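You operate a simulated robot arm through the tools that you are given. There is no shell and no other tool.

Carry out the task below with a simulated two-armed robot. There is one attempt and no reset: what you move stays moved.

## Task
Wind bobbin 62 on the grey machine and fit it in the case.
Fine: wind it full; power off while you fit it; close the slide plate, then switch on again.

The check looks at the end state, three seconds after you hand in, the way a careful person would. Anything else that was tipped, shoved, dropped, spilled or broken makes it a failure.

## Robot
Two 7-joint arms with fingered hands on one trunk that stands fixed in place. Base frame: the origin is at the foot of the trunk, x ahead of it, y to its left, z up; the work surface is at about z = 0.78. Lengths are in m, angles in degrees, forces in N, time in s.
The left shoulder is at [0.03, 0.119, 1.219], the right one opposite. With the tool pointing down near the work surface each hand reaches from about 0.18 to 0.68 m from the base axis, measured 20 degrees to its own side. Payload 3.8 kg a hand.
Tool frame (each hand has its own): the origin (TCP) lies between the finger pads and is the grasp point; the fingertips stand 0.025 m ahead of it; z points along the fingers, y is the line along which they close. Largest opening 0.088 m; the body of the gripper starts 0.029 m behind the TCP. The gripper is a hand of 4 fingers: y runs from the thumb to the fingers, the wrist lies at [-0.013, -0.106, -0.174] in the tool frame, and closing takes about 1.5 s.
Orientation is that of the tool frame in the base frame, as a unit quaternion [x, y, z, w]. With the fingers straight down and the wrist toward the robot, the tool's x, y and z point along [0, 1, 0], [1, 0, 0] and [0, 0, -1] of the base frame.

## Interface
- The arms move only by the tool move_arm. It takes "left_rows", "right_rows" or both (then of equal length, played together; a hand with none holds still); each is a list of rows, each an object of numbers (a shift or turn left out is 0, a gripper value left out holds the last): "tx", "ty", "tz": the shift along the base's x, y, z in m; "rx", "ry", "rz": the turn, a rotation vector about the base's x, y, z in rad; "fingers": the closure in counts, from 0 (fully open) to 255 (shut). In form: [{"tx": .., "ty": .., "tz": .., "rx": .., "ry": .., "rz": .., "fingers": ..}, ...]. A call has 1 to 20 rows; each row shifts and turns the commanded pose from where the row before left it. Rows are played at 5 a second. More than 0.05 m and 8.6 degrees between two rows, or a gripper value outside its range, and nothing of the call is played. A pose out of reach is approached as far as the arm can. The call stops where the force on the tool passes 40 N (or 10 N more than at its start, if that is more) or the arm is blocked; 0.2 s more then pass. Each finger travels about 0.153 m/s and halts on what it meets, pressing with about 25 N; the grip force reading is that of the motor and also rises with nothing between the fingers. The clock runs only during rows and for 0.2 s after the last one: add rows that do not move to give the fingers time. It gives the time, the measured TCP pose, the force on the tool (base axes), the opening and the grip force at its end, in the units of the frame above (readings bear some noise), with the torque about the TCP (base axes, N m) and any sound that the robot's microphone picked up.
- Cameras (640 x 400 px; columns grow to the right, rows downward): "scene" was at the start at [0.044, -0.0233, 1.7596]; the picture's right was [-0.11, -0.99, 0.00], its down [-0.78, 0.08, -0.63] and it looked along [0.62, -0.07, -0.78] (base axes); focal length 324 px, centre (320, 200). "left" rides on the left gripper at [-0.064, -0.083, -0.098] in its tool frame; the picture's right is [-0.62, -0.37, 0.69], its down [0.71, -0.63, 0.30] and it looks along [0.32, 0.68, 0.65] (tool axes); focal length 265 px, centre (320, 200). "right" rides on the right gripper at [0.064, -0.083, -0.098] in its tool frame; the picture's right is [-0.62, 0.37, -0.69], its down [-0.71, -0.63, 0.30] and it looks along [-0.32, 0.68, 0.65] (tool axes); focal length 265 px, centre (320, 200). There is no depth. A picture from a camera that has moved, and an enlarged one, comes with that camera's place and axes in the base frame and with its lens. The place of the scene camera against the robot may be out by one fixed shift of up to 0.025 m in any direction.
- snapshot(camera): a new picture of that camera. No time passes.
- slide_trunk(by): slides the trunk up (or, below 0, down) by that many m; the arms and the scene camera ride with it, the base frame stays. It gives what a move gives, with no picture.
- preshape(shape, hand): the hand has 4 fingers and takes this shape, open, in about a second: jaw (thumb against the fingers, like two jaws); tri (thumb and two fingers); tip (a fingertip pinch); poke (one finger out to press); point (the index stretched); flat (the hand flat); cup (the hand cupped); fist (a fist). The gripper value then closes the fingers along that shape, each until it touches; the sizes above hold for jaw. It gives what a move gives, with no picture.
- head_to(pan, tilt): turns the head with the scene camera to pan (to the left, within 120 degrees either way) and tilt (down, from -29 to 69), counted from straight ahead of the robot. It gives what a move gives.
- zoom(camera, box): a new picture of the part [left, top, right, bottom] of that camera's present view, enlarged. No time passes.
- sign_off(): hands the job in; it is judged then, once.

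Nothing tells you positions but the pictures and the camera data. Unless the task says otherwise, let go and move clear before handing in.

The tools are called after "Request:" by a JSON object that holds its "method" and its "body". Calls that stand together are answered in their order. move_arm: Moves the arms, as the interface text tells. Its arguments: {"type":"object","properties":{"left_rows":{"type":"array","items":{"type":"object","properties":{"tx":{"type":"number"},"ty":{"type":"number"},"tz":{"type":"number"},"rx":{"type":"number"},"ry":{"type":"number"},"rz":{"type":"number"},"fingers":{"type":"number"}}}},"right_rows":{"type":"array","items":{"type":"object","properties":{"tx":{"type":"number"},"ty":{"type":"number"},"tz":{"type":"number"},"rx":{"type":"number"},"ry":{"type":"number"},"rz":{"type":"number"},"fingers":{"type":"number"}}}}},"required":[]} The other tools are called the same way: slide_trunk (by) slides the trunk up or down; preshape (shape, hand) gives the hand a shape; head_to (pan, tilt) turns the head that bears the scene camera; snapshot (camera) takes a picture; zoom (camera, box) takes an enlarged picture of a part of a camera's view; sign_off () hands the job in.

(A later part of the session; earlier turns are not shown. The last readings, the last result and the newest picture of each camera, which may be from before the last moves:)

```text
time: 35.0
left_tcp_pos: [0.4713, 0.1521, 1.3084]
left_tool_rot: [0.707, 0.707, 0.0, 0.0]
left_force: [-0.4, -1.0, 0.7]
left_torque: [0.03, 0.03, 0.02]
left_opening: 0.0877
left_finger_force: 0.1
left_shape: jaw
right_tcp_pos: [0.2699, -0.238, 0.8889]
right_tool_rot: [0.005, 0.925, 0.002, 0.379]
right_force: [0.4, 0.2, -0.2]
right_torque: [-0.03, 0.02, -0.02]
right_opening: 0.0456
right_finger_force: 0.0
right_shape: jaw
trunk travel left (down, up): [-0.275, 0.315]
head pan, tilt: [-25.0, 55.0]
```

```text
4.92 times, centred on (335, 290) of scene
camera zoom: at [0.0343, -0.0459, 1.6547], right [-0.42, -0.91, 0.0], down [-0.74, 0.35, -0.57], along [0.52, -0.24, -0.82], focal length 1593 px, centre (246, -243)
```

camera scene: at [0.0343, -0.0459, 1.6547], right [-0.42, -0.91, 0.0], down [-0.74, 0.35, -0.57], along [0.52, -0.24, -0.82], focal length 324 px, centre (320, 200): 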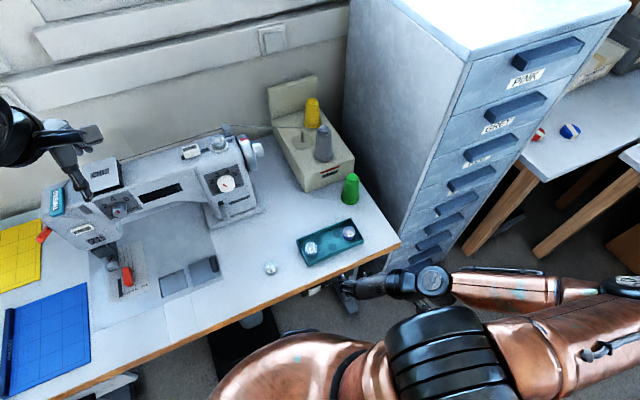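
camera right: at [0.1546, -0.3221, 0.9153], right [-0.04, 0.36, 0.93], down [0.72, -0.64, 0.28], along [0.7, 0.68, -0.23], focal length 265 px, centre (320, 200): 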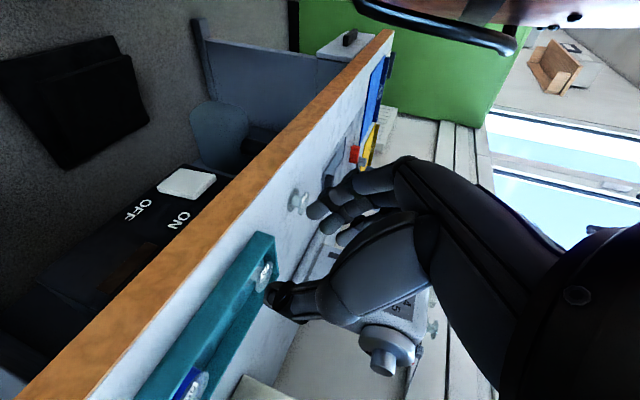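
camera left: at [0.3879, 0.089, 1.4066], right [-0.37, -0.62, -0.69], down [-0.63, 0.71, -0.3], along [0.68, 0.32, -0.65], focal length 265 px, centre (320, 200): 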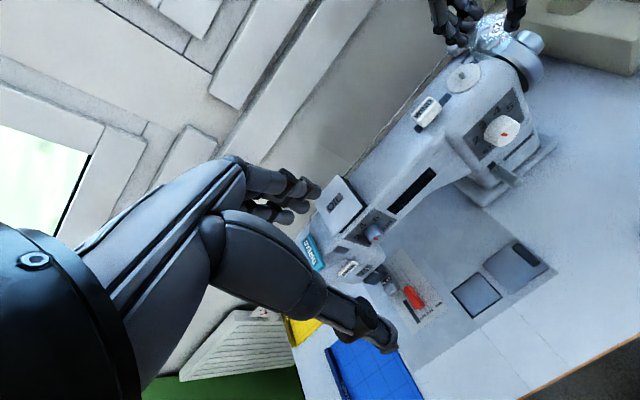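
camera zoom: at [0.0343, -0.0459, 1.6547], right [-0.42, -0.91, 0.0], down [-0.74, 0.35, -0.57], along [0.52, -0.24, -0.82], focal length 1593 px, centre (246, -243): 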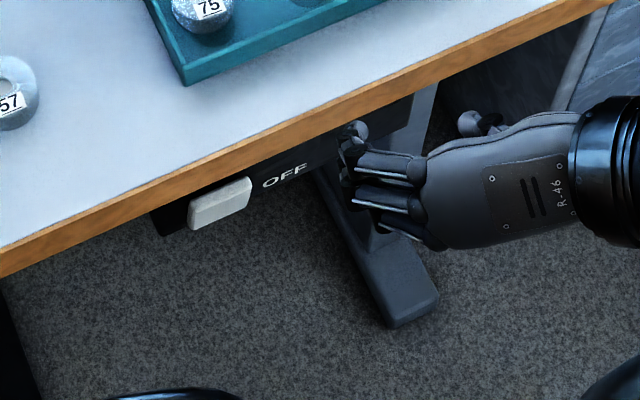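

It is a rocker: ON is the upper half (currently protruding), OFF the lower, at x≈0.35, y≈-0.16, z 0.683–0.731; table edge at x≈0.36. I'll try the poke shape and see where the finger ends up.

Request:
{"method": "preshape", "body": {"hand": "right", "shape": "poke"}}

Request:
{"method": "snapshot", "body": {"camera": "right"}}

Request:
{"method": "zoom", "body": {"camera": "scene", "box": [270, 230, 420, 330]}}

Request:
{"method": "snapshot", "body": {"camera": "left"}}

```text
time: 35.9
left_tcp_pos: [0.4708, 0.1522, 1.3075]
left_tool_rot: [0.707, 0.707, 0.0, 0.0]
left_force: [0.0, 0.0, -1.3]
left_torque: [-0.03, 0.03, -0.02]
left_opening: 0.0878
left_finger_force: 0.1
left_shape: jaw
right_tcp_pos: [0.2697, -0.2395, 0.8916]
right_tool_rot: [0.005, 0.925, 0.002, 0.38]
right_force: [-0.4, -1.0, 0.0]
right_torque: [0.01, 0.0, 0.01]
right_opening: 0.0
right_finger_force: 0.1
right_shape: poke
trunk travel left (down, up): [-0.275, 0.315]
head pan, tilt: [-25.0, 55.0]
```

```text
taken
camera right: at [0.1546, -0.3222, 0.9161], right [-0.04, 0.36, 0.93], down [0.72, -0.64, 0.28], along [0.7, 0.68, -0.23], focal length 265 px, centre (320, 200)
```

right: 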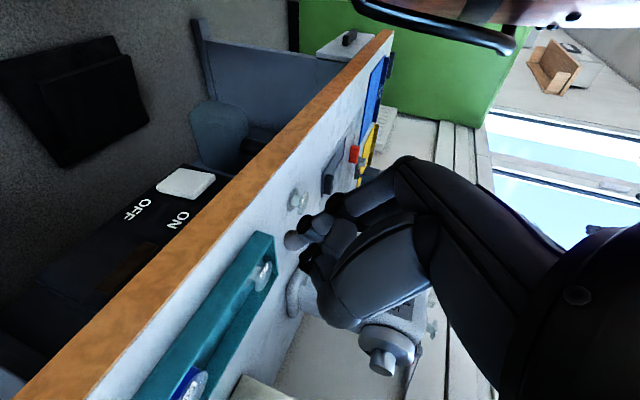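

```text
4.00 times, centred on (345, 280) of scene
camera zoom: at [0.0338, -0.0459, 1.6548], right [-0.42, -0.91, 0.0], down [-0.74, 0.35, -0.57], along [0.52, -0.24, -0.82], focal length 1295 px, centre (220, -120)
```

zoom: 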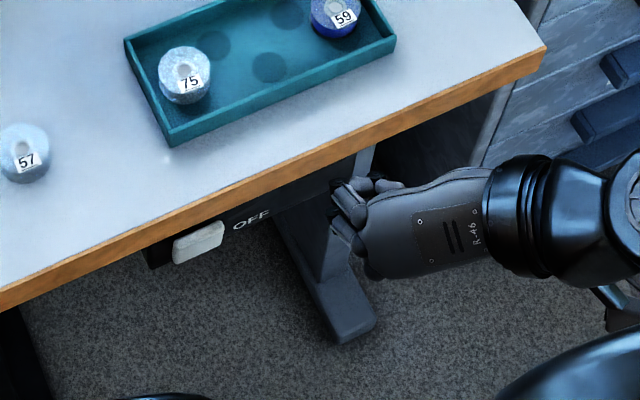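

```text
taken
camera left: at [0.3869, 0.0878, 1.407], right [-0.37, -0.62, -0.69], down [-0.63, 0.71, -0.3], along [0.68, 0.32, -0.65], focal length 265 px, centre (320, 200)
```

left: 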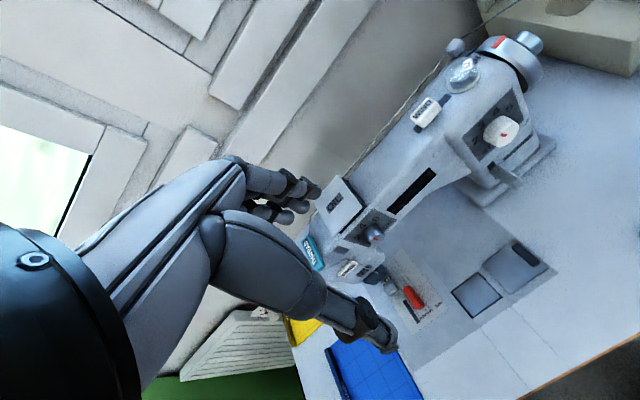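

The poke fingertip seems to be about 2.5 cm ahead of the TCP. I'll move it in front of the rocker's upper half.

Request:
{"method": "move_arm", "body": {"right_rows": [{"tz": -0.03, "ty": 0.015}, {"tz": -0.03, "ty": 0.015}, {"tz": -0.03, "ty": 0.015}, {"tz": -0.03, "ty": 0.015}, {"tz": -0.028, "ty": 0.011}, {"tx": 0.02}, {}]}}

Request:
{"method": "snapshot", "body": {"camera": "right"}}

Request:
{"method": "zoom", "body": {"camera": "scene", "box": [260, 240, 410, 340]}}

```text
time: 37.5
left_tcp_pos: [0.4719, 0.1509, 1.3093]
left_tool_rot: [0.707, 0.707, 0.0, 0.0]
left_force: [-0.2, -0.6, -0.6]
left_torque: [0.01, -0.02, 0.01]
left_opening: 0.0876
left_finger_force: 0.0
left_shape: jaw
right_tcp_pos: [0.2925, -0.171, 0.7414]
right_tool_rot: [0.006, 0.925, 0.001, 0.38]
right_force: [-1.4, 0.5, 0.1]
right_torque: [0.0, 0.02, -0.01]
right_opening: 0.0002
right_finger_force: 0.1
right_shape: poke
trunk travel left (down, up): [-0.275, 0.315]
head pan, tilt: [-25.0, 55.0]
```

```text
taken
camera right: at [0.1756, -0.254, 0.7657], right [-0.04, 0.36, 0.93], down [0.72, -0.64, 0.28], along [0.7, 0.68, -0.23], focal length 265 px, centre (320, 200)
```

right: 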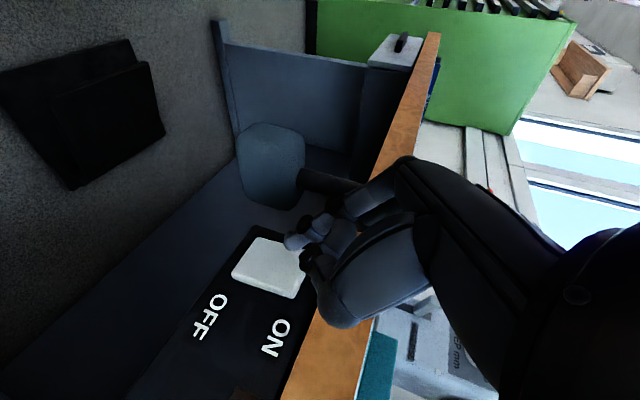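

```text
4.00 times, centred on (335, 290) of scene
camera zoom: at [0.033, -0.0458, 1.6548], right [-0.42, -0.91, 0.0], down [-0.74, 0.35, -0.57], along [0.52, -0.24, -0.82], focal length 1295 px, centre (260, -160)
```

zoom: 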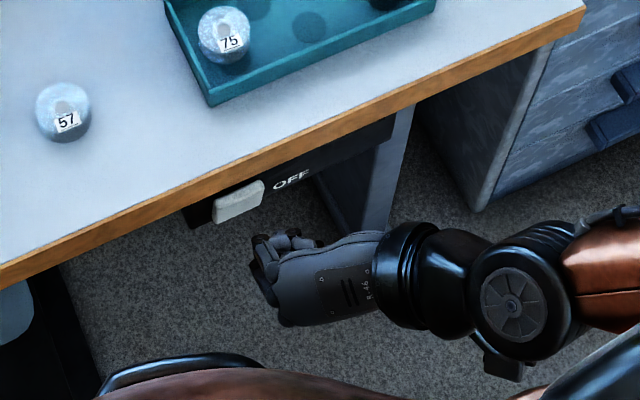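

Request:
{"method": "zoom", "body": {"camera": "right", "box": [190, 190, 350, 350]}}

```text
2.50 times, centred on (270, 270) of right
camera zoom: at [0.1756, -0.254, 0.7657], right [-0.04, 0.36, 0.93], down [0.72, -0.64, 0.28], along [0.7, 0.68, -0.23], focal length 664 px, centre (445, 25)
```

zoom: 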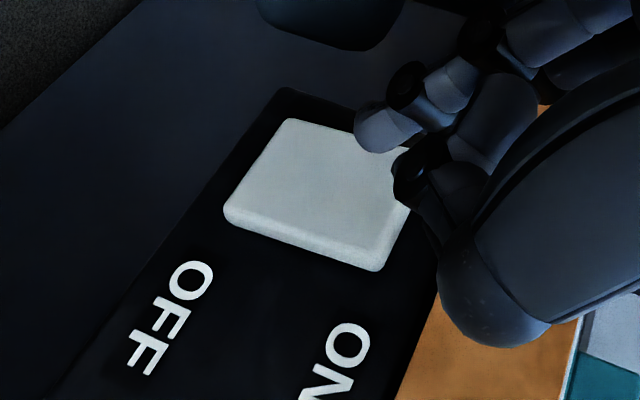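

Fingertip is at about (0.307, -0.166, 0.720), directly in front of the rocker's upper half. Pushing forward slowly.

Request:
{"method": "move_arm", "body": {"right_rows": [{"tx": 0.015, "tz": -0.002, "ty": 0.002}, {"tx": 0.008}, {"tx": 0.005}, {"tx": 0.004}, {"tx": 0.004}, {"tx": 0.004}, {}]}}

Request:
{"method": "zoom", "body": {"camera": "right", "box": [190, 190, 350, 350]}}

```text
time: 39.1
left_tcp_pos: [0.4717, 0.1518, 1.3084]
left_tool_rot: [0.707, 0.707, 0.0, 0.0]
left_force: [-0.3, 0.7, -0.5]
left_torque: [-0.03, -0.01, -0.04]
left_opening: 0.0876
left_finger_force: 0.2
left_shape: jaw
right_tcp_pos: [0.3304, -0.1671, 0.7388]
right_tool_rot: [0.005, 0.925, 0.001, 0.38]
right_force: [0.4, -1.1, 0.1]
right_torque: [-0.01, 0.0, -0.02]
right_opening: 0.0
right_finger_force: 0.0
right_shape: poke
trunk travel left (down, up): [-0.275, 0.315]
head pan, tilt: [-25.0, 55.0]
```

```text
2.50 times, centred on (270, 270) of right
camera zoom: at [0.2149, -0.2501, 0.7647], right [-0.04, 0.36, 0.93], down [0.72, -0.64, 0.28], along [0.7, 0.68, -0.23], focal length 664 px, centre (445, 25)
```

zoom: 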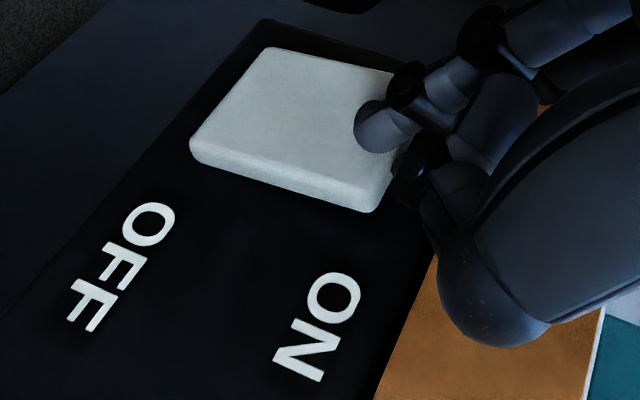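

Request:
{"method": "move_arm", "body": {"right_rows": [{"tx": 0.003}, {"tx": 0.003}, {"tx": 0.003}, {"tx": 0.003}, {}]}}

Request:
{"method": "zoom", "body": {"camera": "right", "box": [190, 190, 350, 350]}}

```text
time: 40.3
left_tcp_pos: [0.4701, 0.1516, 1.3086]
left_tool_rot: [0.707, 0.707, 0.0, 0.0]
left_force: [-0.8, 0.8, 0.4]
left_torque: [-0.01, -0.03, 0.02]
left_opening: 0.0875
left_finger_force: 0.0
left_shape: jaw
right_tcp_pos: [0.3394, -0.168, 0.7395]
right_tool_rot: [0.005, 0.925, 0.002, 0.379]
right_force: [-9.0, 1.4, -1.2]
right_torque: [0.02, 0.13, 0.01]
right_opening: 0.0
right_finger_force: 0.1
right_shape: poke
trunk travel left (down, up): [-0.275, 0.315]
head pan, tilt: [-25.0, 55.0]
```

```text
2.50 times, centred on (270, 270) of right
camera zoom: at [0.2246, -0.2494, 0.7654], right [-0.04, 0.36, 0.93], down [0.72, -0.64, 0.28], along [0.69, 0.68, -0.23], focal length 664 px, centre (445, 25)
```

zoom: 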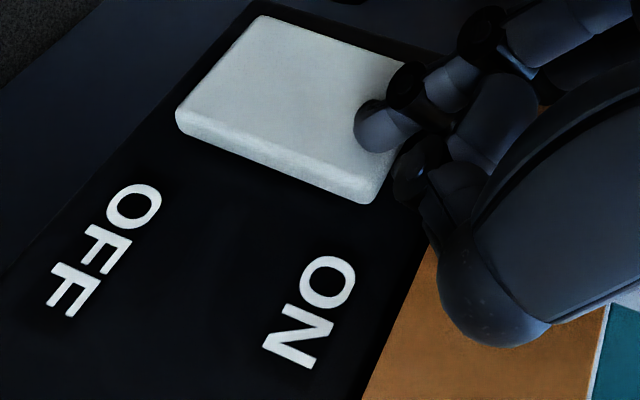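

Contact at 9 N. Pushing further.

Request:
{"method": "move_arm", "body": {"right_rows": [{"tx": 0.003}, {"tx": 0.003}, {"tx": 0.003}, {"tx": 0.003}, {}]}}

Request:
{"method": "zoom", "body": {"camera": "right", "box": [190, 190, 350, 350]}}

```text
time: 41.1
left_tcp_pos: [0.471, 0.1529, 1.3072]
left_tool_rot: [0.707, 0.707, 0.001, 0.001]
left_force: [0.8, 0.0, 0.1]
left_torque: [-0.01, 0.04, -0.03]
left_opening: 0.0873
left_finger_force: 0.0
left_shape: jaw
right_tcp_pos: [0.343, -0.1613, 0.7373]
right_tool_rot: [0.001, 0.928, 0.005, 0.372]
right_force: [-19.0, 0.0, 17.5]
right_torque: [-0.11, -0.15, -0.1]
right_opening: 0.0
right_finger_force: 0.1
right_shape: poke
trunk travel left (down, up): [-0.275, 0.315]
head pan, tilt: [-25.0, 55.0]
stopped in row 3 (right hand): the force on the tool passed its limit at 42 N (the readings are from after the stop); the commanded pose is now the measured one
```

```text
2.50 times, centred on (270, 270) of right
camera zoom: at [0.2279, -0.2465, 0.765], right [-0.03, 0.36, 0.93], down [0.73, -0.63, 0.26], along [0.68, 0.69, -0.24], focal length 664 px, centre (445, 25)
```

zoom: 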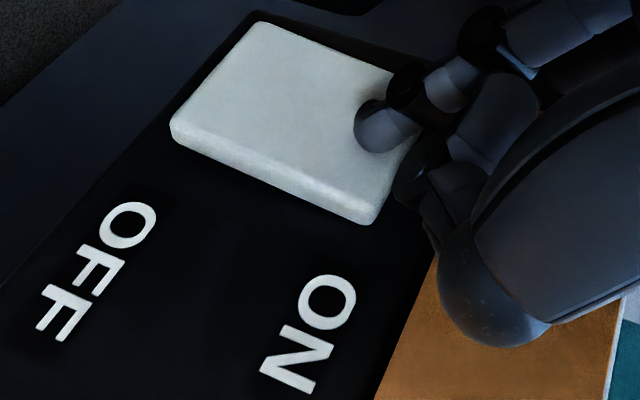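

Request:
{"method": "move_arm", "body": {"right_rows": [{"tx": -0.01}, {"tx": -0.015}, {"tx": -0.015, "tz": -0.01}, {"tx": -0.015}]}}

Request:
{"method": "zoom", "body": {"camera": "right", "box": [190, 190, 350, 350]}}

Request:
{"method": "zoom", "body": {"camera": "scene", "box": [270, 250, 370, 320]}}

```text
time: 42.1
left_tcp_pos: [0.4719, 0.1522, 1.3074]
left_tool_rot: [0.707, 0.707, 0.001, 0.001]
left_force: [-0.3, 0.7, -0.3]
left_torque: [-0.01, -0.02, -0.01]
left_opening: 0.0875
left_finger_force: 0.0
left_shape: jaw
right_tcp_pos: [0.2895, -0.1644, 0.7284]
right_tool_rot: [0.002, 0.928, 0.004, 0.372]
right_force: [0.8, -0.8, 0.7]
right_torque: [-0.02, 0.02, -0.02]
right_opening: 0.0001
right_finger_force: 0.1
right_shape: poke
trunk travel left (down, up): [-0.275, 0.315]
head pan, tilt: [-25.0, 55.0]
```

```text
2.50 times, centred on (270, 270) of right
camera zoom: at [0.1745, -0.2478, 0.7545], right [-0.03, 0.36, 0.93], down [0.73, -0.63, 0.27], along [0.69, 0.69, -0.24], focal length 664 px, centre (445, 25)
```

zoom: 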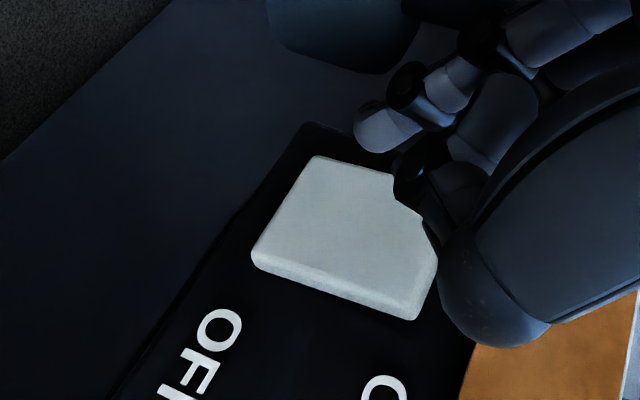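

```text
5.71 times, centred on (320, 285) of scene
camera zoom: at [0.0339, -0.0459, 1.6547], right [-0.42, -0.91, 0.0], down [-0.74, 0.35, -0.57], along [0.52, -0.24, -0.82], focal length 1850 px, centre (320, -286)
```

zoom: 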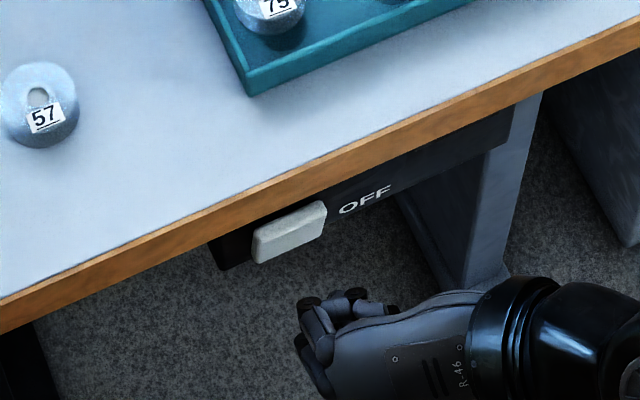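

Request:
{"method": "zoom", "body": {"camera": "right", "box": [240, 240, 310, 330]}}

Request:
{"method": "zoom", "body": {"camera": "scene", "box": [300, 270, 345, 305]}}

```text
4.44 times, centred on (275, 285) of right
camera zoom: at [0.1745, -0.2478, 0.7545], right [-0.03, 0.36, 0.93], down [0.73, -0.63, 0.27], along [0.69, 0.69, -0.24], focal length 1180 px, centre (520, -178)
```

zoom: 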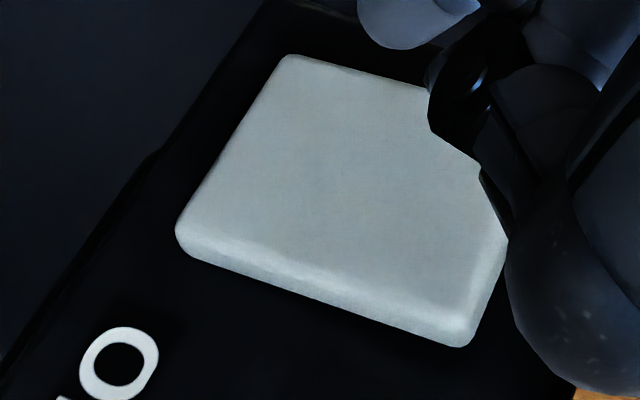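

```text
11.43 times, centred on (322, 288) of scene
camera zoom: at [0.0339, -0.0459, 1.6547], right [-0.42, -0.91, 0.0], down [-0.74, 0.35, -0.57], along [0.52, -0.24, -0.82], focal length 3699 px, centre (291, -800)
```

zoom: 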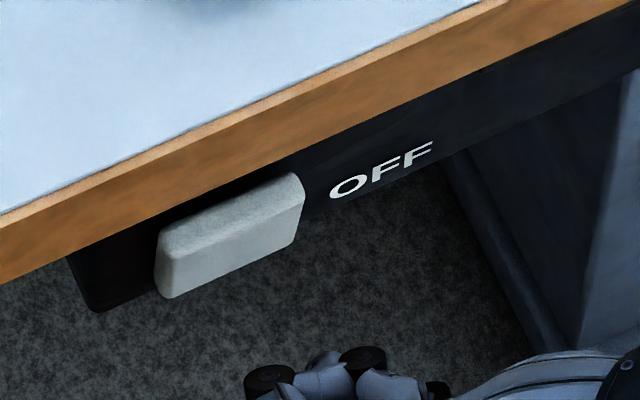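

The rocker's tilt shows its upper (ON) half still protrudes, so it has not flipped; the thumb probably bumped the wooden edge. I'll level the hand more so only the index fingertip leads.

Request:
{"method": "move_arm", "body": {"right_rows": [{"ry": -0.11}, {"ry": -0.11}, {"ry": -0.11}, {"ry": -0.11}, {}]}}

Request:
{"method": "snapshot", "body": {"camera": "right"}}

Request:
{"method": "zoom", "body": {"camera": "scene", "box": [260, 240, 410, 340]}}

```text
time: 43.3
left_tcp_pos: [0.4718, 0.1513, 1.3073]
left_tool_rot: [0.707, 0.707, 0.0, 0.0]
left_force: [-0.4, -0.3, -0.1]
left_torque: [-0.01, 0.02, 0.0]
left_opening: 0.0875
left_finger_force: 0.1
left_shape: jaw
right_tcp_pos: [0.2904, -0.163, 0.7269]
right_tool_rot: [0.0, 0.824, 0.004, 0.566]
right_force: [-0.5, -0.5, -0.3]
right_torque: [0.0, -0.03, 0.01]
right_opening: 0.0
right_finger_force: 0.0
right_shape: poke
trunk travel left (down, up): [-0.275, 0.315]
head pan, tilt: [-25.0, 55.0]
```

```text
taken
camera right: at [0.1752, -0.2478, 0.7032], right [-0.43, 0.36, 0.83], down [0.54, -0.63, 0.55], along [0.72, 0.69, 0.07], focal length 265 px, centre (320, 200)
```

right: 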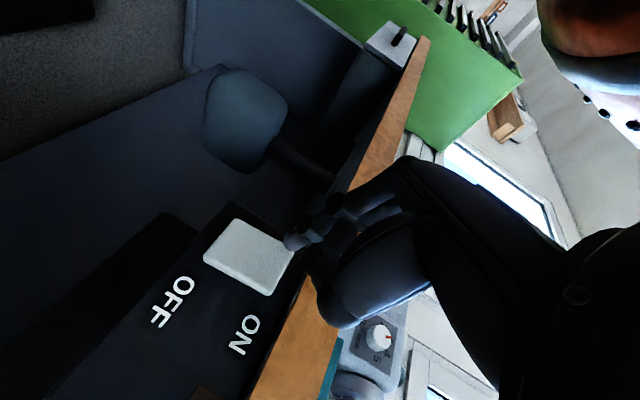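

```text
4.00 times, centred on (335, 290) of scene
camera zoom: at [0.034, -0.0459, 1.6548], right [-0.42, -0.91, 0.0], down [-0.74, 0.35, -0.57], along [0.52, -0.24, -0.82], focal length 1295 px, centre (260, -160)
```

zoom: 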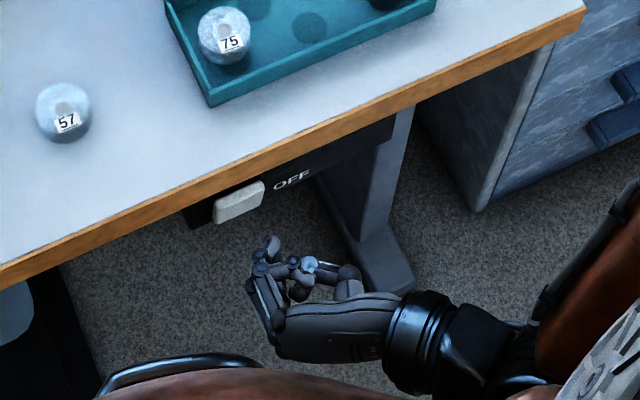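

Request:
{"method": "move_arm", "body": {"right_rows": [{"tx": 0.02}, {"tx": 0.01}, {"tx": 0.004}, {"tx": 0.004}, {"tx": 0.004}, {"tx": 0.004}, {}]}}

Request:
{"method": "zoom", "body": {"camera": "right", "box": [190, 170, 350, 330]}}

Request:
{"method": "zoom", "body": {"camera": "scene", "box": [280, 250, 370, 320]}}

```text
time: 44.9
left_tcp_pos: [0.4699, 0.1532, 1.3091]
left_tool_rot: [0.707, 0.707, 0.001, 0.0]
left_force: [0.6, -0.4, 0.5]
left_torque: [-0.02, -0.03, 0.01]
left_opening: 0.0877
left_finger_force: 0.0
left_shape: jaw
right_tcp_pos: [0.3336, -0.1634, 0.727]
right_tool_rot: [0.0, 0.825, 0.005, 0.565]
right_force: [-20.8, 2.1, 2.2]
right_torque: [0.0, 0.03, 0.0]
right_opening: 0.0
right_finger_force: 0.0
right_shape: poke
trunk travel left (down, up): [-0.275, 0.315]
head pan, tilt: [-25.0, 55.0]
```

```text
2.50 times, centred on (270, 250) of right
camera zoom: at [0.2178, -0.2467, 0.7036], right [-0.42, 0.36, 0.83], down [0.55, -0.63, 0.55], along [0.72, 0.69, 0.07], focal length 664 px, centre (445, 75)
```

zoom: 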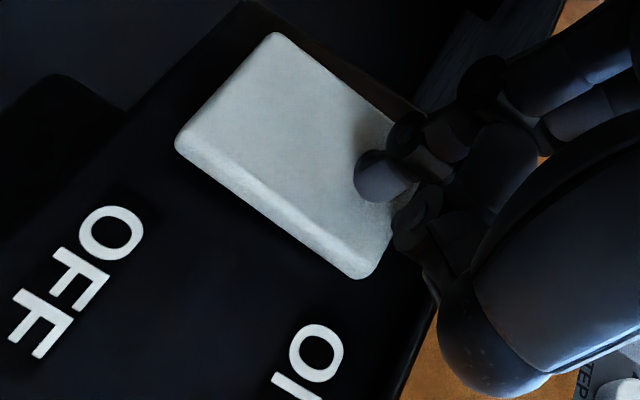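

```text
5.71 times, centred on (325, 285) of scene
camera zoom: at [0.0308, -0.0455, 1.6549], right [-0.42, -0.91, 0.0], down [-0.74, 0.35, -0.57], along [0.52, -0.24, -0.82], focal length 1850 px, centre (291, -286)
```

zoom: 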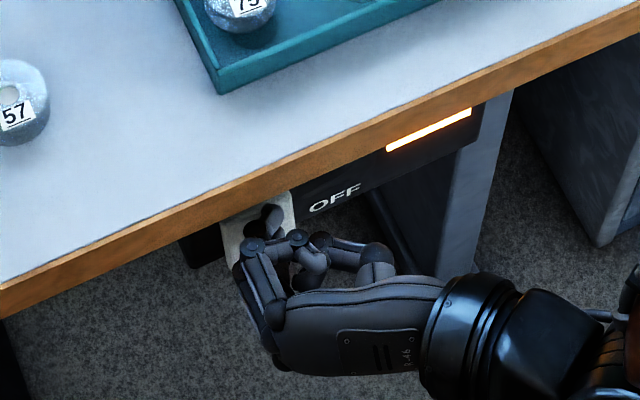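

The orange power light is on — the rocker flipped to ON. Backing off.

Request:
{"method": "move_arm", "body": {"right_rows": [{"tx": -0.01}, {"tx": -0.02}, {"tx": -0.02}]}}

Request:
{"method": "snapshot", "body": {"camera": "scene"}}

Request:
{"method": "zoom", "body": {"camera": "right", "box": [190, 170, 350, 330]}}

Request:
{"method": "zoom", "body": {"camera": "left", "box": [400, 20, 560, 160]}}

```text
time: 45.7
left_tcp_pos: [0.4711, 0.1518, 1.3071]
left_tool_rot: [0.708, 0.707, -0.001, 0.001]
left_force: [-0.3, -0.1, 0.6]
left_torque: [-0.01, 0.0, 0.02]
left_opening: 0.0878
left_finger_force: 0.2
left_shape: jaw
right_tcp_pos: [0.2846, -0.1648, 0.7274]
right_tool_rot: [0.0, 0.825, 0.004, 0.566]
right_force: [0.2, 0.1, -0.3]
right_torque: [0.0, 0.01, 0.04]
right_opening: 0.0
right_finger_force: 0.1
right_shape: poke
trunk travel left (down, up): [-0.275, 0.315]
head pan, tilt: [-25.0, 55.0]
```

```text
taken
camera scene: at [0.0341, -0.046, 1.6548], right [-0.42, -0.91, 0.0], down [-0.74, 0.35, -0.57], along [0.52, -0.24, -0.82], focal length 324 px, centre (320, 200)
```

scene: 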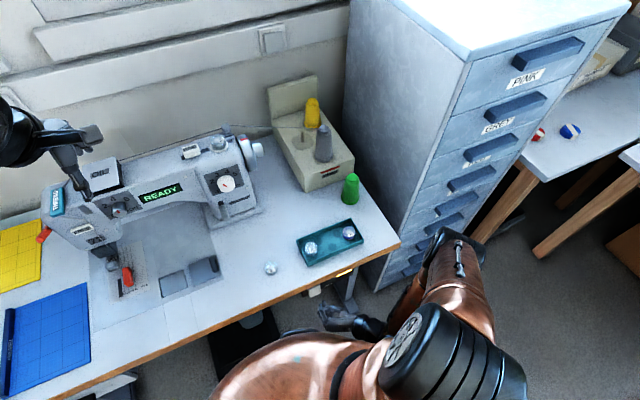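

```text
2.50 times, centred on (270, 250) of right
camera zoom: at [0.1706, -0.2489, 0.7038], right [-0.43, 0.36, 0.83], down [0.54, -0.63, 0.55], along [0.72, 0.69, 0.07], focal length 664 px, centre (445, 75)
```

zoom: 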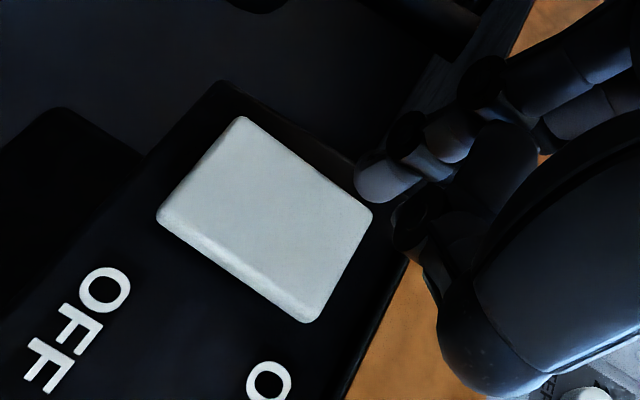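

```text
2.86 times, centred on (480, 90) of left
camera zoom: at [0.3871, 0.0878, 1.407], right [-0.37, -0.62, -0.69], down [-0.63, 0.71, -0.3], along [0.68, 0.32, -0.65], focal length 758 px, centre (-137, 514)
```

zoom: 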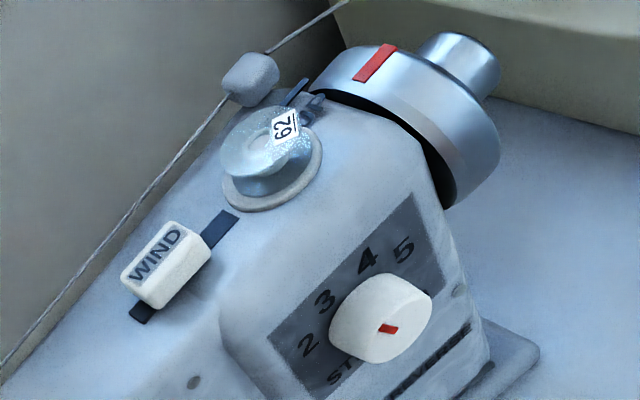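

The machine's display now reads READY. Next: slide WIND toward the bobbin with the left hand. I'll put the left hand in poke shape and look at it.

Request:
{"method": "preshape", "body": {"hand": "left", "shape": "poke"}}

Request:
{"method": "snapshot", "body": {"camera": "left"}}

Request:
{"method": "head_to", "body": {"pan": 0, "tilt": 40}}

Request:
{"method": "snapshot", "body": {"camera": "scene"}}

```text
time: 46.6
left_tcp_pos: [0.4711, 0.1519, 1.3067]
left_tool_rot: [0.707, 0.707, 0.0, 0.0]
left_force: [-0.1, -0.1, 1.3]
left_torque: [-0.06, -0.01, 0.02]
left_opening: 0.0
left_finger_force: 0.0
left_shape: poke
right_tcp_pos: [0.2855, -0.1649, 0.7276]
right_tool_rot: [0.001, 0.825, 0.005, 0.566]
right_force: [0.7, 0.9, -0.2]
right_torque: [-0.02, 0.01, -0.01]
right_opening: 0.0001
right_finger_force: 0.2
right_shape: poke
trunk travel left (down, up): [-0.275, 0.315]
head pan, tilt: [-25.0, 55.0]
```

```text
taken
camera left: at [0.3869, 0.0878, 1.407], right [-0.37, -0.62, -0.69], down [-0.63, 0.71, -0.3], along [0.68, 0.32, -0.65], focal length 265 px, centre (320, 200)
```

left: 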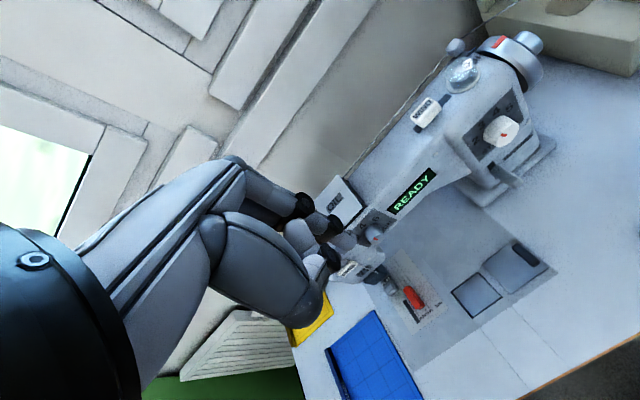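

```text
time: 47.5
left_tcp_pos: [0.4705, 0.1504, 1.308]
left_tool_rot: [0.707, 0.707, 0.0, 0.0]
left_force: [0.1, 1.5, -0.3]
left_torque: [-0.02, 0.0, -0.01]
left_opening: 0.0
left_finger_force: 0.1
left_shape: poke
right_tcp_pos: [0.2853, -0.165, 0.7284]
right_tool_rot: [0.001, 0.825, 0.005, 0.566]
right_force: [0.9, 0.4, 0.0]
right_torque: [0.01, 0.0, 0.01]
right_opening: 0.0
right_finger_force: 0.1
right_shape: poke
trunk travel left (down, up): [-0.275, 0.315]
head pan, tilt: [0.0, 40.0]
```

```text
taken
camera scene: at [0.0535, -0.0155, 1.6754], right [0.0, -1.0, 0.0], down [-0.64, 0.0, -0.77], along [0.77, 0.0, -0.64], focal length 324 px, centre (320, 200)
```

scene: 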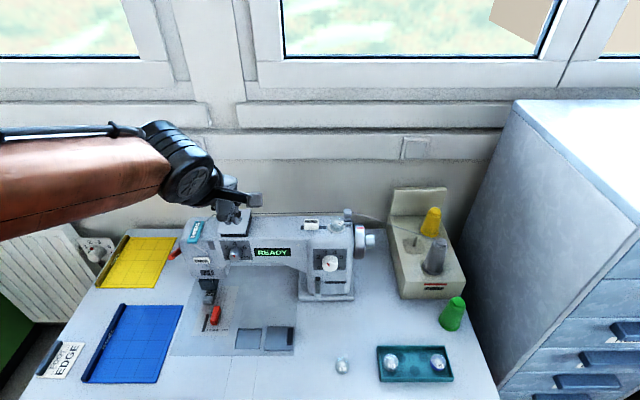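

Request:
{"method": "move_arm", "body": {"left_rows": [{"tx": 0.04, "ty": -0.015, "tz": -0.015}, {"tx": 0.04, "ty": -0.015, "tz": -0.015}, {"tx": 0.04, "ty": -0.015, "tz": -0.015}, {"tx": 0.04, "ty": -0.015, "tz": -0.015}, {"tx": 0.035, "ty": -0.012, "tz": -0.02}, {"tx": 0.015, "ty": -0.008, "tz": -0.03}, {"tz": -0.03}, {"tz": -0.02}, {}]}}

Request:
{"method": "snapshot", "body": {"camera": "left"}}

Request:
{"method": "zoom", "body": {"camera": "scene", "box": [240, 140, 390, 260]}}

```text
time: 49.5
left_tcp_pos: [0.6801, 0.0719, 1.1454]
left_tool_rot: [0.707, 0.707, 0.0, 0.0]
left_force: [-1.1, 0.2, -1.0]
left_torque: [0.01, -0.01, -0.01]
left_opening: 0.0
left_finger_force: 0.1
left_shape: poke
right_tcp_pos: [0.284, -0.1647, 0.7277]
right_tool_rot: [0.0, 0.824, 0.003, 0.566]
right_force: [0.8, 0.5, 0.3]
right_torque: [-0.01, -0.01, 0.01]
right_opening: 0.0001
right_finger_force: 0.1
right_shape: poke
trunk travel left (down, up): [-0.275, 0.315]
head pan, tilt: [0.0, 40.0]
```

```text
taken
camera left: at [0.5957, 0.0081, 1.2452], right [-0.37, -0.62, -0.69], down [-0.63, 0.71, -0.3], along [0.68, 0.32, -0.65], focal length 265 px, centre (320, 200)
```

left: 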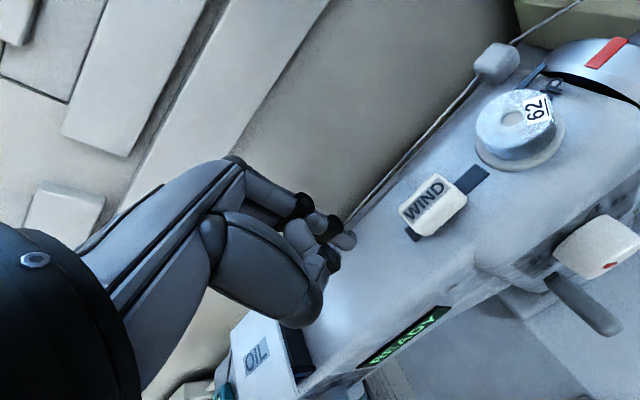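

```text
3.33 times, centred on (315, 200) of scene
camera zoom: at [0.0535, -0.0154, 1.6755], right [0.0, -1.0, 0.0], down [-0.64, 0.0, -0.77], along [0.77, 0.0, -0.64], focal length 1079 px, centre (337, 200)
```

zoom: 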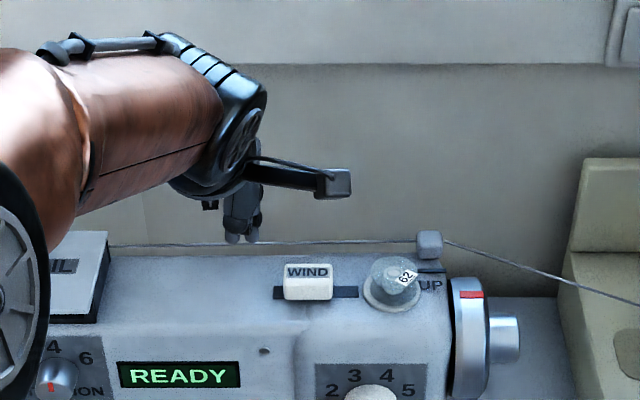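

The fingertip matches its predicted place. WIND's left face is at y≈0.041, x≈0.692. Lowering the finger just left of it.

Request:
{"method": "move_arm", "body": {"left_rows": [{"tx": 0.006, "tz": -0.03}, {"tz": -0.018}, {"tz": -0.006}, {"tz": -0.003}, {}]}}

Request:
{"method": "snapshot", "body": {"camera": "left"}}

Request:
{"method": "zoom", "body": {"camera": "scene", "box": [270, 180, 370, 260]}}

```text
time: 50.6
left_tcp_pos: [0.6861, 0.0726, 1.0902]
left_tool_rot: [0.707, 0.707, 0.0, 0.0]
left_force: [-0.6, 0.5, 0.4]
left_torque: [0.01, 0.01, 0.05]
left_opening: 0.0
left_finger_force: 0.2
left_shape: poke
right_tcp_pos: [0.2845, -0.1639, 0.7274]
right_tool_rot: [0.002, 0.824, 0.005, 0.566]
right_force: [0.4, -0.3, -0.6]
right_torque: [-0.02, 0.0, -0.01]
right_opening: 0.0
right_finger_force: 0.1
right_shape: poke
trunk travel left (down, up): [-0.275, 0.315]
head pan, tilt: [0.0, 40.0]
```

```text
taken
camera left: at [0.6017, 0.0083, 1.1899], right [-0.37, -0.62, -0.69], down [-0.63, 0.71, -0.3], along [0.68, 0.32, -0.65], focal length 265 px, centre (320, 200)
```

left: 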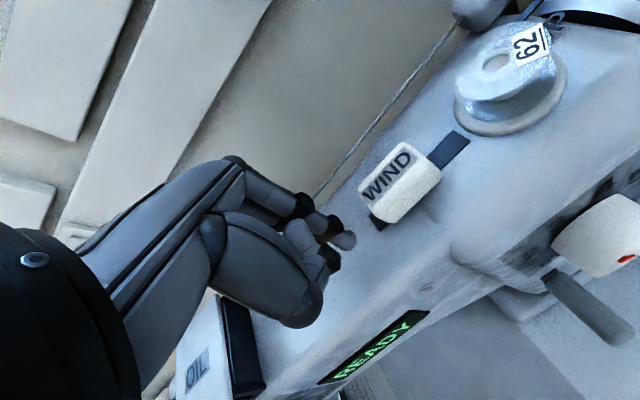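

```text
5.00 times, centred on (320, 220) of scene
camera zoom: at [0.0537, -0.0154, 1.6754], right [0.0, -1.0, 0.0], down [-0.64, 0.0, -0.77], along [0.77, 0.0, -0.64], focal length 1618 px, centre (320, 100)
```

zoom: 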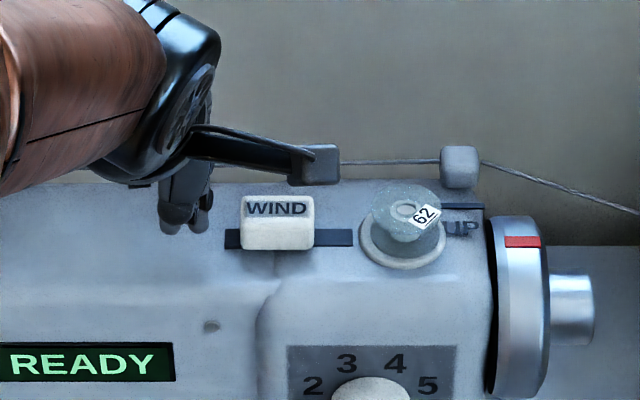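

Request:
{"method": "move_arm", "body": {"left_rows": [{"ty": -0.008}, {"ty": -0.008}, {"ty": -0.008}, {"ty": -0.008}, {}]}}

Request:
{"method": "zoom", "body": {"camera": "scene", "box": [270, 180, 370, 260]}}

Request:
{"method": "snapshot", "body": {"camera": "left"}}

```text
time: 51.9
left_tcp_pos: [0.6867, 0.0395, 1.0909]
left_tool_rot: [0.707, 0.707, 0.0, 0.0]
left_force: [0.7, 0.8, 0.0]
left_torque: [0.0, -0.04, -0.02]
left_opening: 0.0001
left_finger_force: 0.1
left_shape: poke
right_tcp_pos: [0.2859, -0.1643, 0.7274]
right_tool_rot: [0.001, 0.825, 0.004, 0.565]
right_force: [-0.1, -0.4, -0.3]
right_torque: [-0.03, 0.04, 0.0]
right_opening: 0.0002
right_finger_force: 0.1
right_shape: poke
trunk travel left (down, up): [-0.275, 0.315]
head pan, tilt: [0.0, 40.0]
```

```text
5.00 times, centred on (320, 220) of scene
camera zoom: at [0.0537, -0.0152, 1.6754], right [0.0, -1.0, 0.0], down [-0.64, 0.0, -0.77], along [0.77, 0.0, -0.64], focal length 1618 px, centre (320, 100)
```

zoom: 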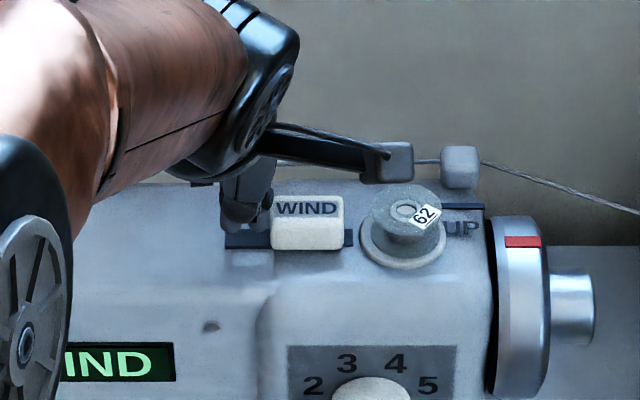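

```text
taken
camera left: at [0.6026, -0.0238, 1.1904], right [-0.37, -0.62, -0.69], down [-0.63, 0.71, -0.3], along [0.68, 0.32, -0.65], focal length 265 px, centre (320, 200)
```

left: 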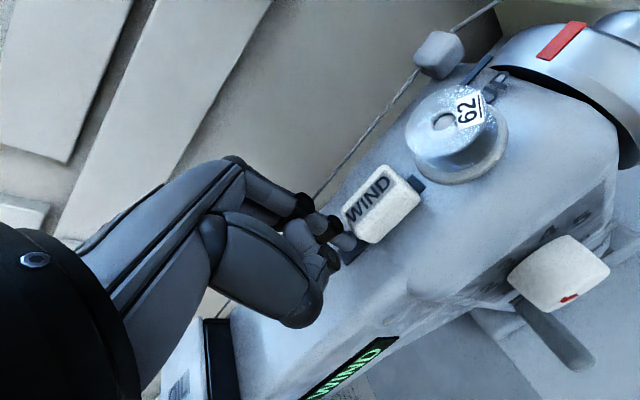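

The display now says WIND. Pushing the slider the last few millimetres to its stop.

Request:
{"method": "move_arm", "body": {"left_rows": [{"ty": -0.003}, {"ty": -0.003}, {"ty": -0.002}, {}]}}

Request:
{"method": "zoom", "body": {"camera": "scene", "box": [270, 180, 370, 260]}}

Request:
{"method": "zoom", "body": {"camera": "left", "box": [320, 50, 540, 270]}}

```text
time: 52.9
left_tcp_pos: [0.6863, 0.0373, 1.0902]
left_tool_rot: [0.706, 0.708, 0.001, -0.001]
left_force: [-0.7, 23.0, 2.9]
left_torque: [0.37, -0.03, 0.12]
left_opening: 0.0001
left_finger_force: 0.1
left_shape: poke
right_tcp_pos: [0.2846, -0.1637, 0.7291]
right_tool_rot: [0.001, 0.825, 0.003, 0.565]
right_force: [0.4, -0.5, -0.1]
right_torque: [-0.01, 0.0, 0.0]
right_opening: 0.0001
right_finger_force: 0.0
right_shape: poke
trunk travel left (down, up): [-0.275, 0.315]
head pan, tilt: [0.0, 40.0]
```

```text
5.00 times, centred on (320, 220) of scene
camera zoom: at [0.0533, -0.0105, 1.6755], right [0.0, -1.0, 0.0], down [-0.64, 0.0, -0.77], along [0.77, 0.0, -0.64], focal length 1618 px, centre (320, 100)
```

zoom: 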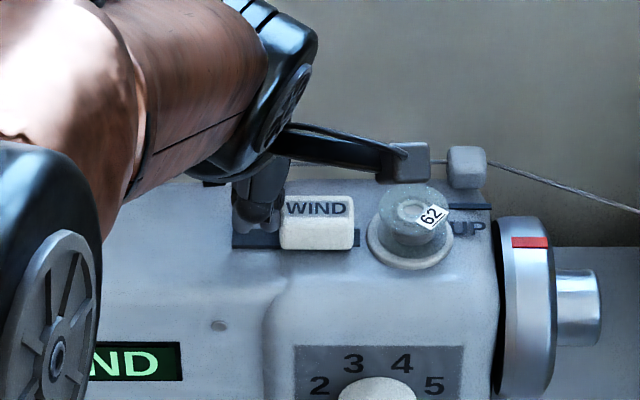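

```text
1.82 times, centred on (430, 160) of left
camera zoom: at [0.603, -0.0268, 1.19], right [-0.37, -0.62, -0.69], down [-0.63, 0.71, -0.3], along [0.68, 0.33, -0.65], focal length 483 px, centre (120, 273)
```

zoom: 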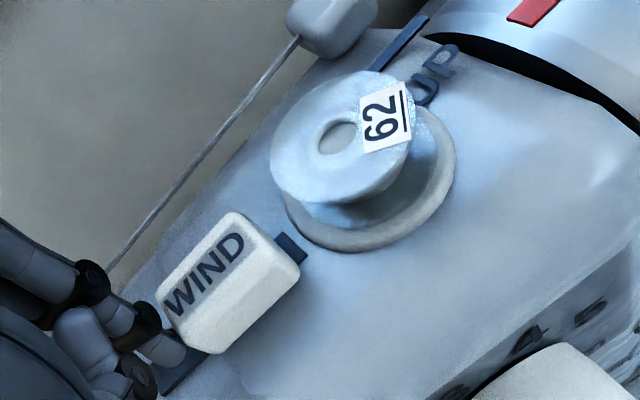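

Slider is at its stop. I'll back the finger off and watch whether winding starts.

Request:
{"method": "move_arm", "body": {"left_rows": [{"ty": 0.01}, {"ty": 0.02}, {"tz": 0.03}, {"tz": 0.03}, {}, {}, {}, {}, {}, {}]}}

Request:
{"method": "snapshot", "body": {"camera": "scene"}}

Request:
{"method": "zoom", "body": {"camera": "scene", "box": [230, 190, 380, 290]}}

```text
time: 55.0
left_tcp_pos: [0.6874, 0.065, 1.1486]
left_tool_rot: [0.707, 0.707, 0.001, 0.0]
left_force: [0.4, 0.6, 0.0]
left_torque: [-0.02, -0.02, -0.01]
left_opening: 0.0
left_finger_force: 0.1
left_shape: poke
right_tcp_pos: [0.2848, -0.1651, 0.7273]
right_tool_rot: [0.002, 0.825, 0.004, 0.565]
right_force: [0.1, 0.0, -0.9]
right_torque: [0.01, 0.04, -0.01]
right_opening: 0.0
right_finger_force: 0.0
right_shape: poke
trunk travel left (down, up): [-0.275, 0.315]
head pan, tilt: [0.0, 40.0]
```

```text
taken
camera scene: at [0.0537, -0.0155, 1.6754], right [0.0, -1.0, 0.0], down [-0.64, 0.0, -0.77], along [0.77, 0.0, -0.64], focal length 324 px, centre (320, 200)
```

scene: 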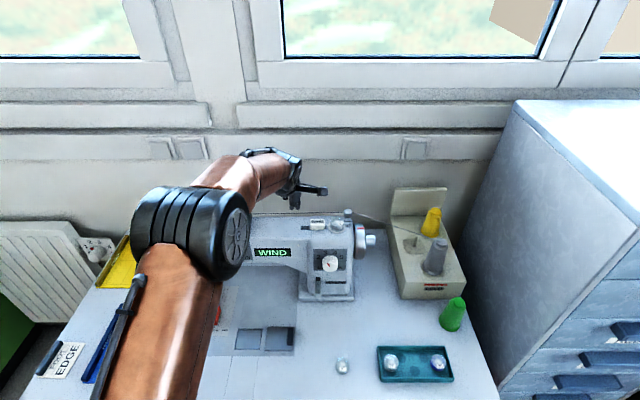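

```text
4.00 times, centred on (305, 240) of scene
camera zoom: at [0.0537, -0.0155, 1.6754], right [0.0, -1.0, 0.0], down [-0.64, 0.0, -0.77], along [0.77, 0.0, -0.64], focal length 1295 px, centre (380, 40)
```

zoom: 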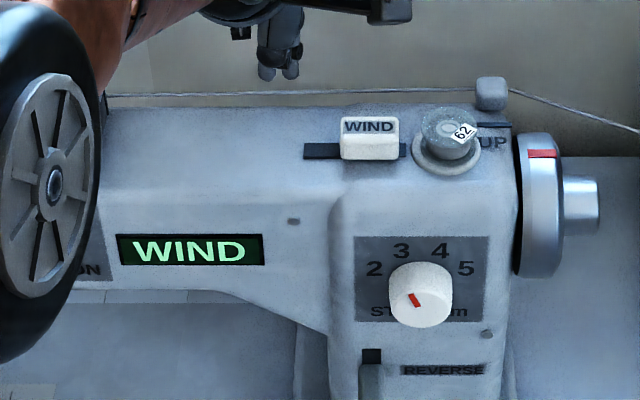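

Display says WIND but the bobbin isn't turning; it likely needs the run control. There's a grey pad on a rod under the table (knee lever) and a floor pedal. Looking closer with the right camera.

Request:
{"method": "snapshot", "body": {"camera": "right"}}

Request:
{"method": "zoom", "body": {"camera": "right", "box": [120, 0, 360, 240]}}

Request:
{"method": "head_to", "body": {"pan": 8, "tilt": 68}}

Request:
{"method": "snapshot", "body": {"camera": "scene"}}

```text
taken
camera right: at [0.1702, -0.2487, 0.7037], right [-0.42, 0.36, 0.83], down [0.54, -0.63, 0.55], along [0.72, 0.69, 0.07], focal length 265 px, centre (320, 200)
```

right: 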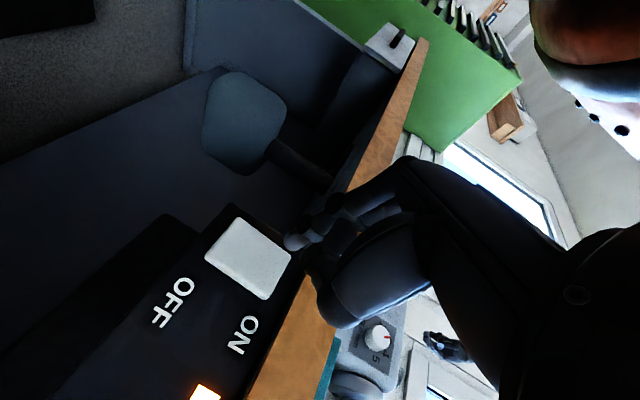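

```text
1.67 times, centred on (240, 120) of right
camera zoom: at [0.1702, -0.2487, 0.7037], right [-0.42, 0.36, 0.83], down [0.54, -0.63, 0.55], along [0.72, 0.69, 0.07], focal length 442 px, centre (453, 333)
```

zoom: 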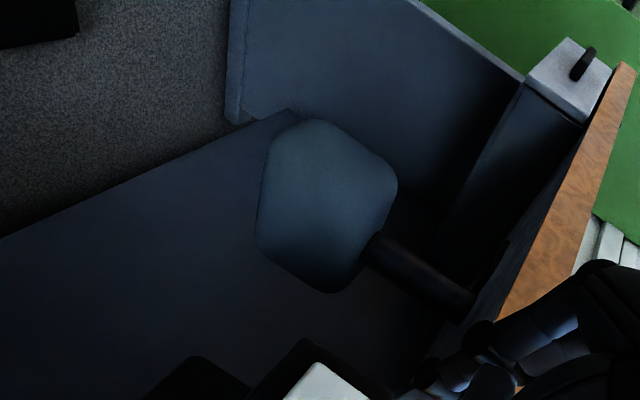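

```text
time: 56.0
left_tcp_pos: [0.6871, 0.0647, 1.149]
left_tool_rot: [0.707, 0.707, 0.0, 0.0]
left_force: [0.8, -0.7, 0.3]
left_torque: [0.06, 0.01, -0.03]
left_opening: 0.0001
left_finger_force: 0.0
left_shape: poke
right_tcp_pos: [0.2857, -0.165, 0.7282]
right_tool_rot: [0.0, 0.825, 0.005, 0.565]
right_force: [0.3, -0.8, 0.1]
right_torque: [0.04, -0.03, 0.0]
right_opening: 0.0001
right_finger_force: 0.0
right_shape: poke
trunk travel left (down, up): [-0.275, 0.315]
head pan, tilt: [8.0, 68.0]
```

```text
taken
camera scene: at [0.0251, -0.0075, 1.6401], right [0.14, -0.99, 0.0], down [-0.92, -0.13, -0.38], along [0.37, 0.05, -0.93], focal length 324 px, centre (320, 200)
```

scene: 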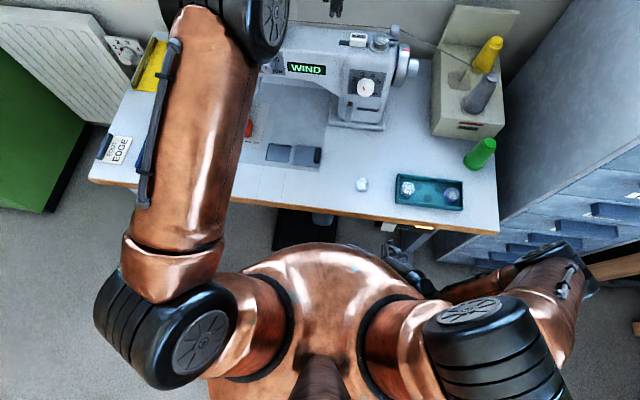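

I think the knee lever (pad near (0.455, 0.07, 0.57)) runs the motor. I'll retract the left hand, then lower the trunk so the right camera can inspect the lever.

Request:
{"method": "move_arm", "body": {"left_rows": [{"tz": 0.03}, {"tx": -0.03, "ty": 0.01, "tz": 0.02}, {"tx": -0.04, "ty": 0.015, "tz": 0.02}, {"tx": -0.04, "ty": 0.015, "tz": 0.02}, {"tx": -0.04, "ty": 0.015, "tz": 0.02}, {"tx": -0.04, "ty": 0.015, "tz": 0.02}, {"tx": -0.04, "ty": 0.01, "tz": 0.02}]}}

Request:
{"method": "slide_trunk", "body": {"by": -0.12}}

Request:
{"method": "snapshot", "body": {"camera": "right"}}

Request:
{"method": "snapshot", "body": {"camera": "scene"}}

```text
time: 57.6
left_tcp_pos: [0.4562, 0.1403, 1.3021]
left_tool_rot: [0.707, 0.707, 0.0, 0.001]
left_force: [0.4, 1.0, 0.0]
left_torque: [0.0, -0.03, 0.0]
left_opening: 0.0001
left_finger_force: 0.1
left_shape: poke
right_tcp_pos: [0.285, -0.1651, 0.7281]
right_tool_rot: [0.0, 0.824, 0.004, 0.566]
right_force: [0.1, 1.0, 0.0]
right_torque: [0.0, -0.03, -0.02]
right_opening: 0.0001
right_finger_force: 0.1
right_shape: poke
trunk travel left (down, up): [-0.275, 0.315]
head pan, tilt: [8.0, 68.0]
```

```text
time: 59.1
left_tcp_pos: [0.4568, 0.1393, 1.1823]
left_tool_rot: [0.707, 0.707, -0.001, 0.0]
left_force: [0.2, 0.4, -0.9]
left_torque: [0.0, 0.01, -0.01]
left_opening: 0.0001
left_finger_force: 0.0
left_shape: poke
right_tcp_pos: [0.2848, -0.1656, 0.6077]
right_tool_rot: [0.001, 0.825, 0.005, 0.566]
right_force: [-0.3, 0.0, -0.4]
right_torque: [-0.02, -0.02, 0.02]
right_opening: 0.0001
right_finger_force: 0.0
right_shape: poke
trunk travel left (down, up): [-0.155, 0.435]
head pan, tilt: [8.0, 68.0]
```

```text
taken
camera right: at [0.1701, -0.2486, 0.5839], right [-0.43, 0.36, 0.83], down [0.54, -0.63, 0.55], along [0.72, 0.69, 0.07], focal length 265 px, centre (320, 200)
```

right: 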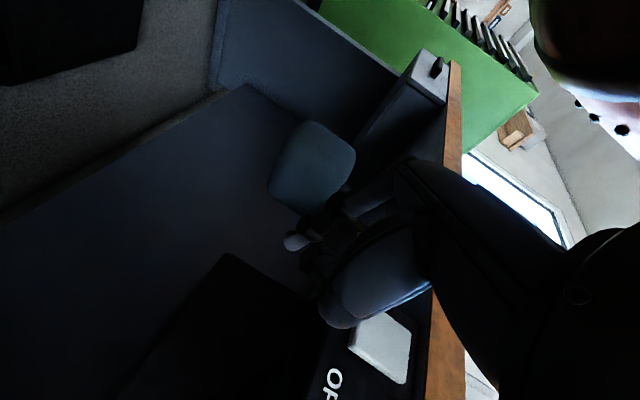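

```text
taken
camera scene: at [0.0248, -0.0075, 1.5202], right [0.14, -0.99, 0.0], down [-0.92, -0.13, -0.37], along [0.37, 0.05, -0.93], focal length 324 px, centre (320, 200)
```

scene: 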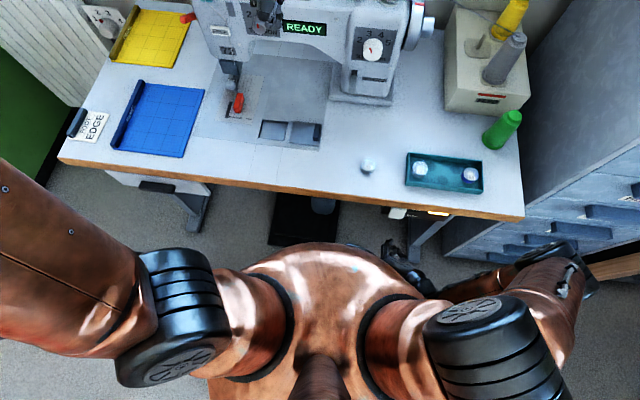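

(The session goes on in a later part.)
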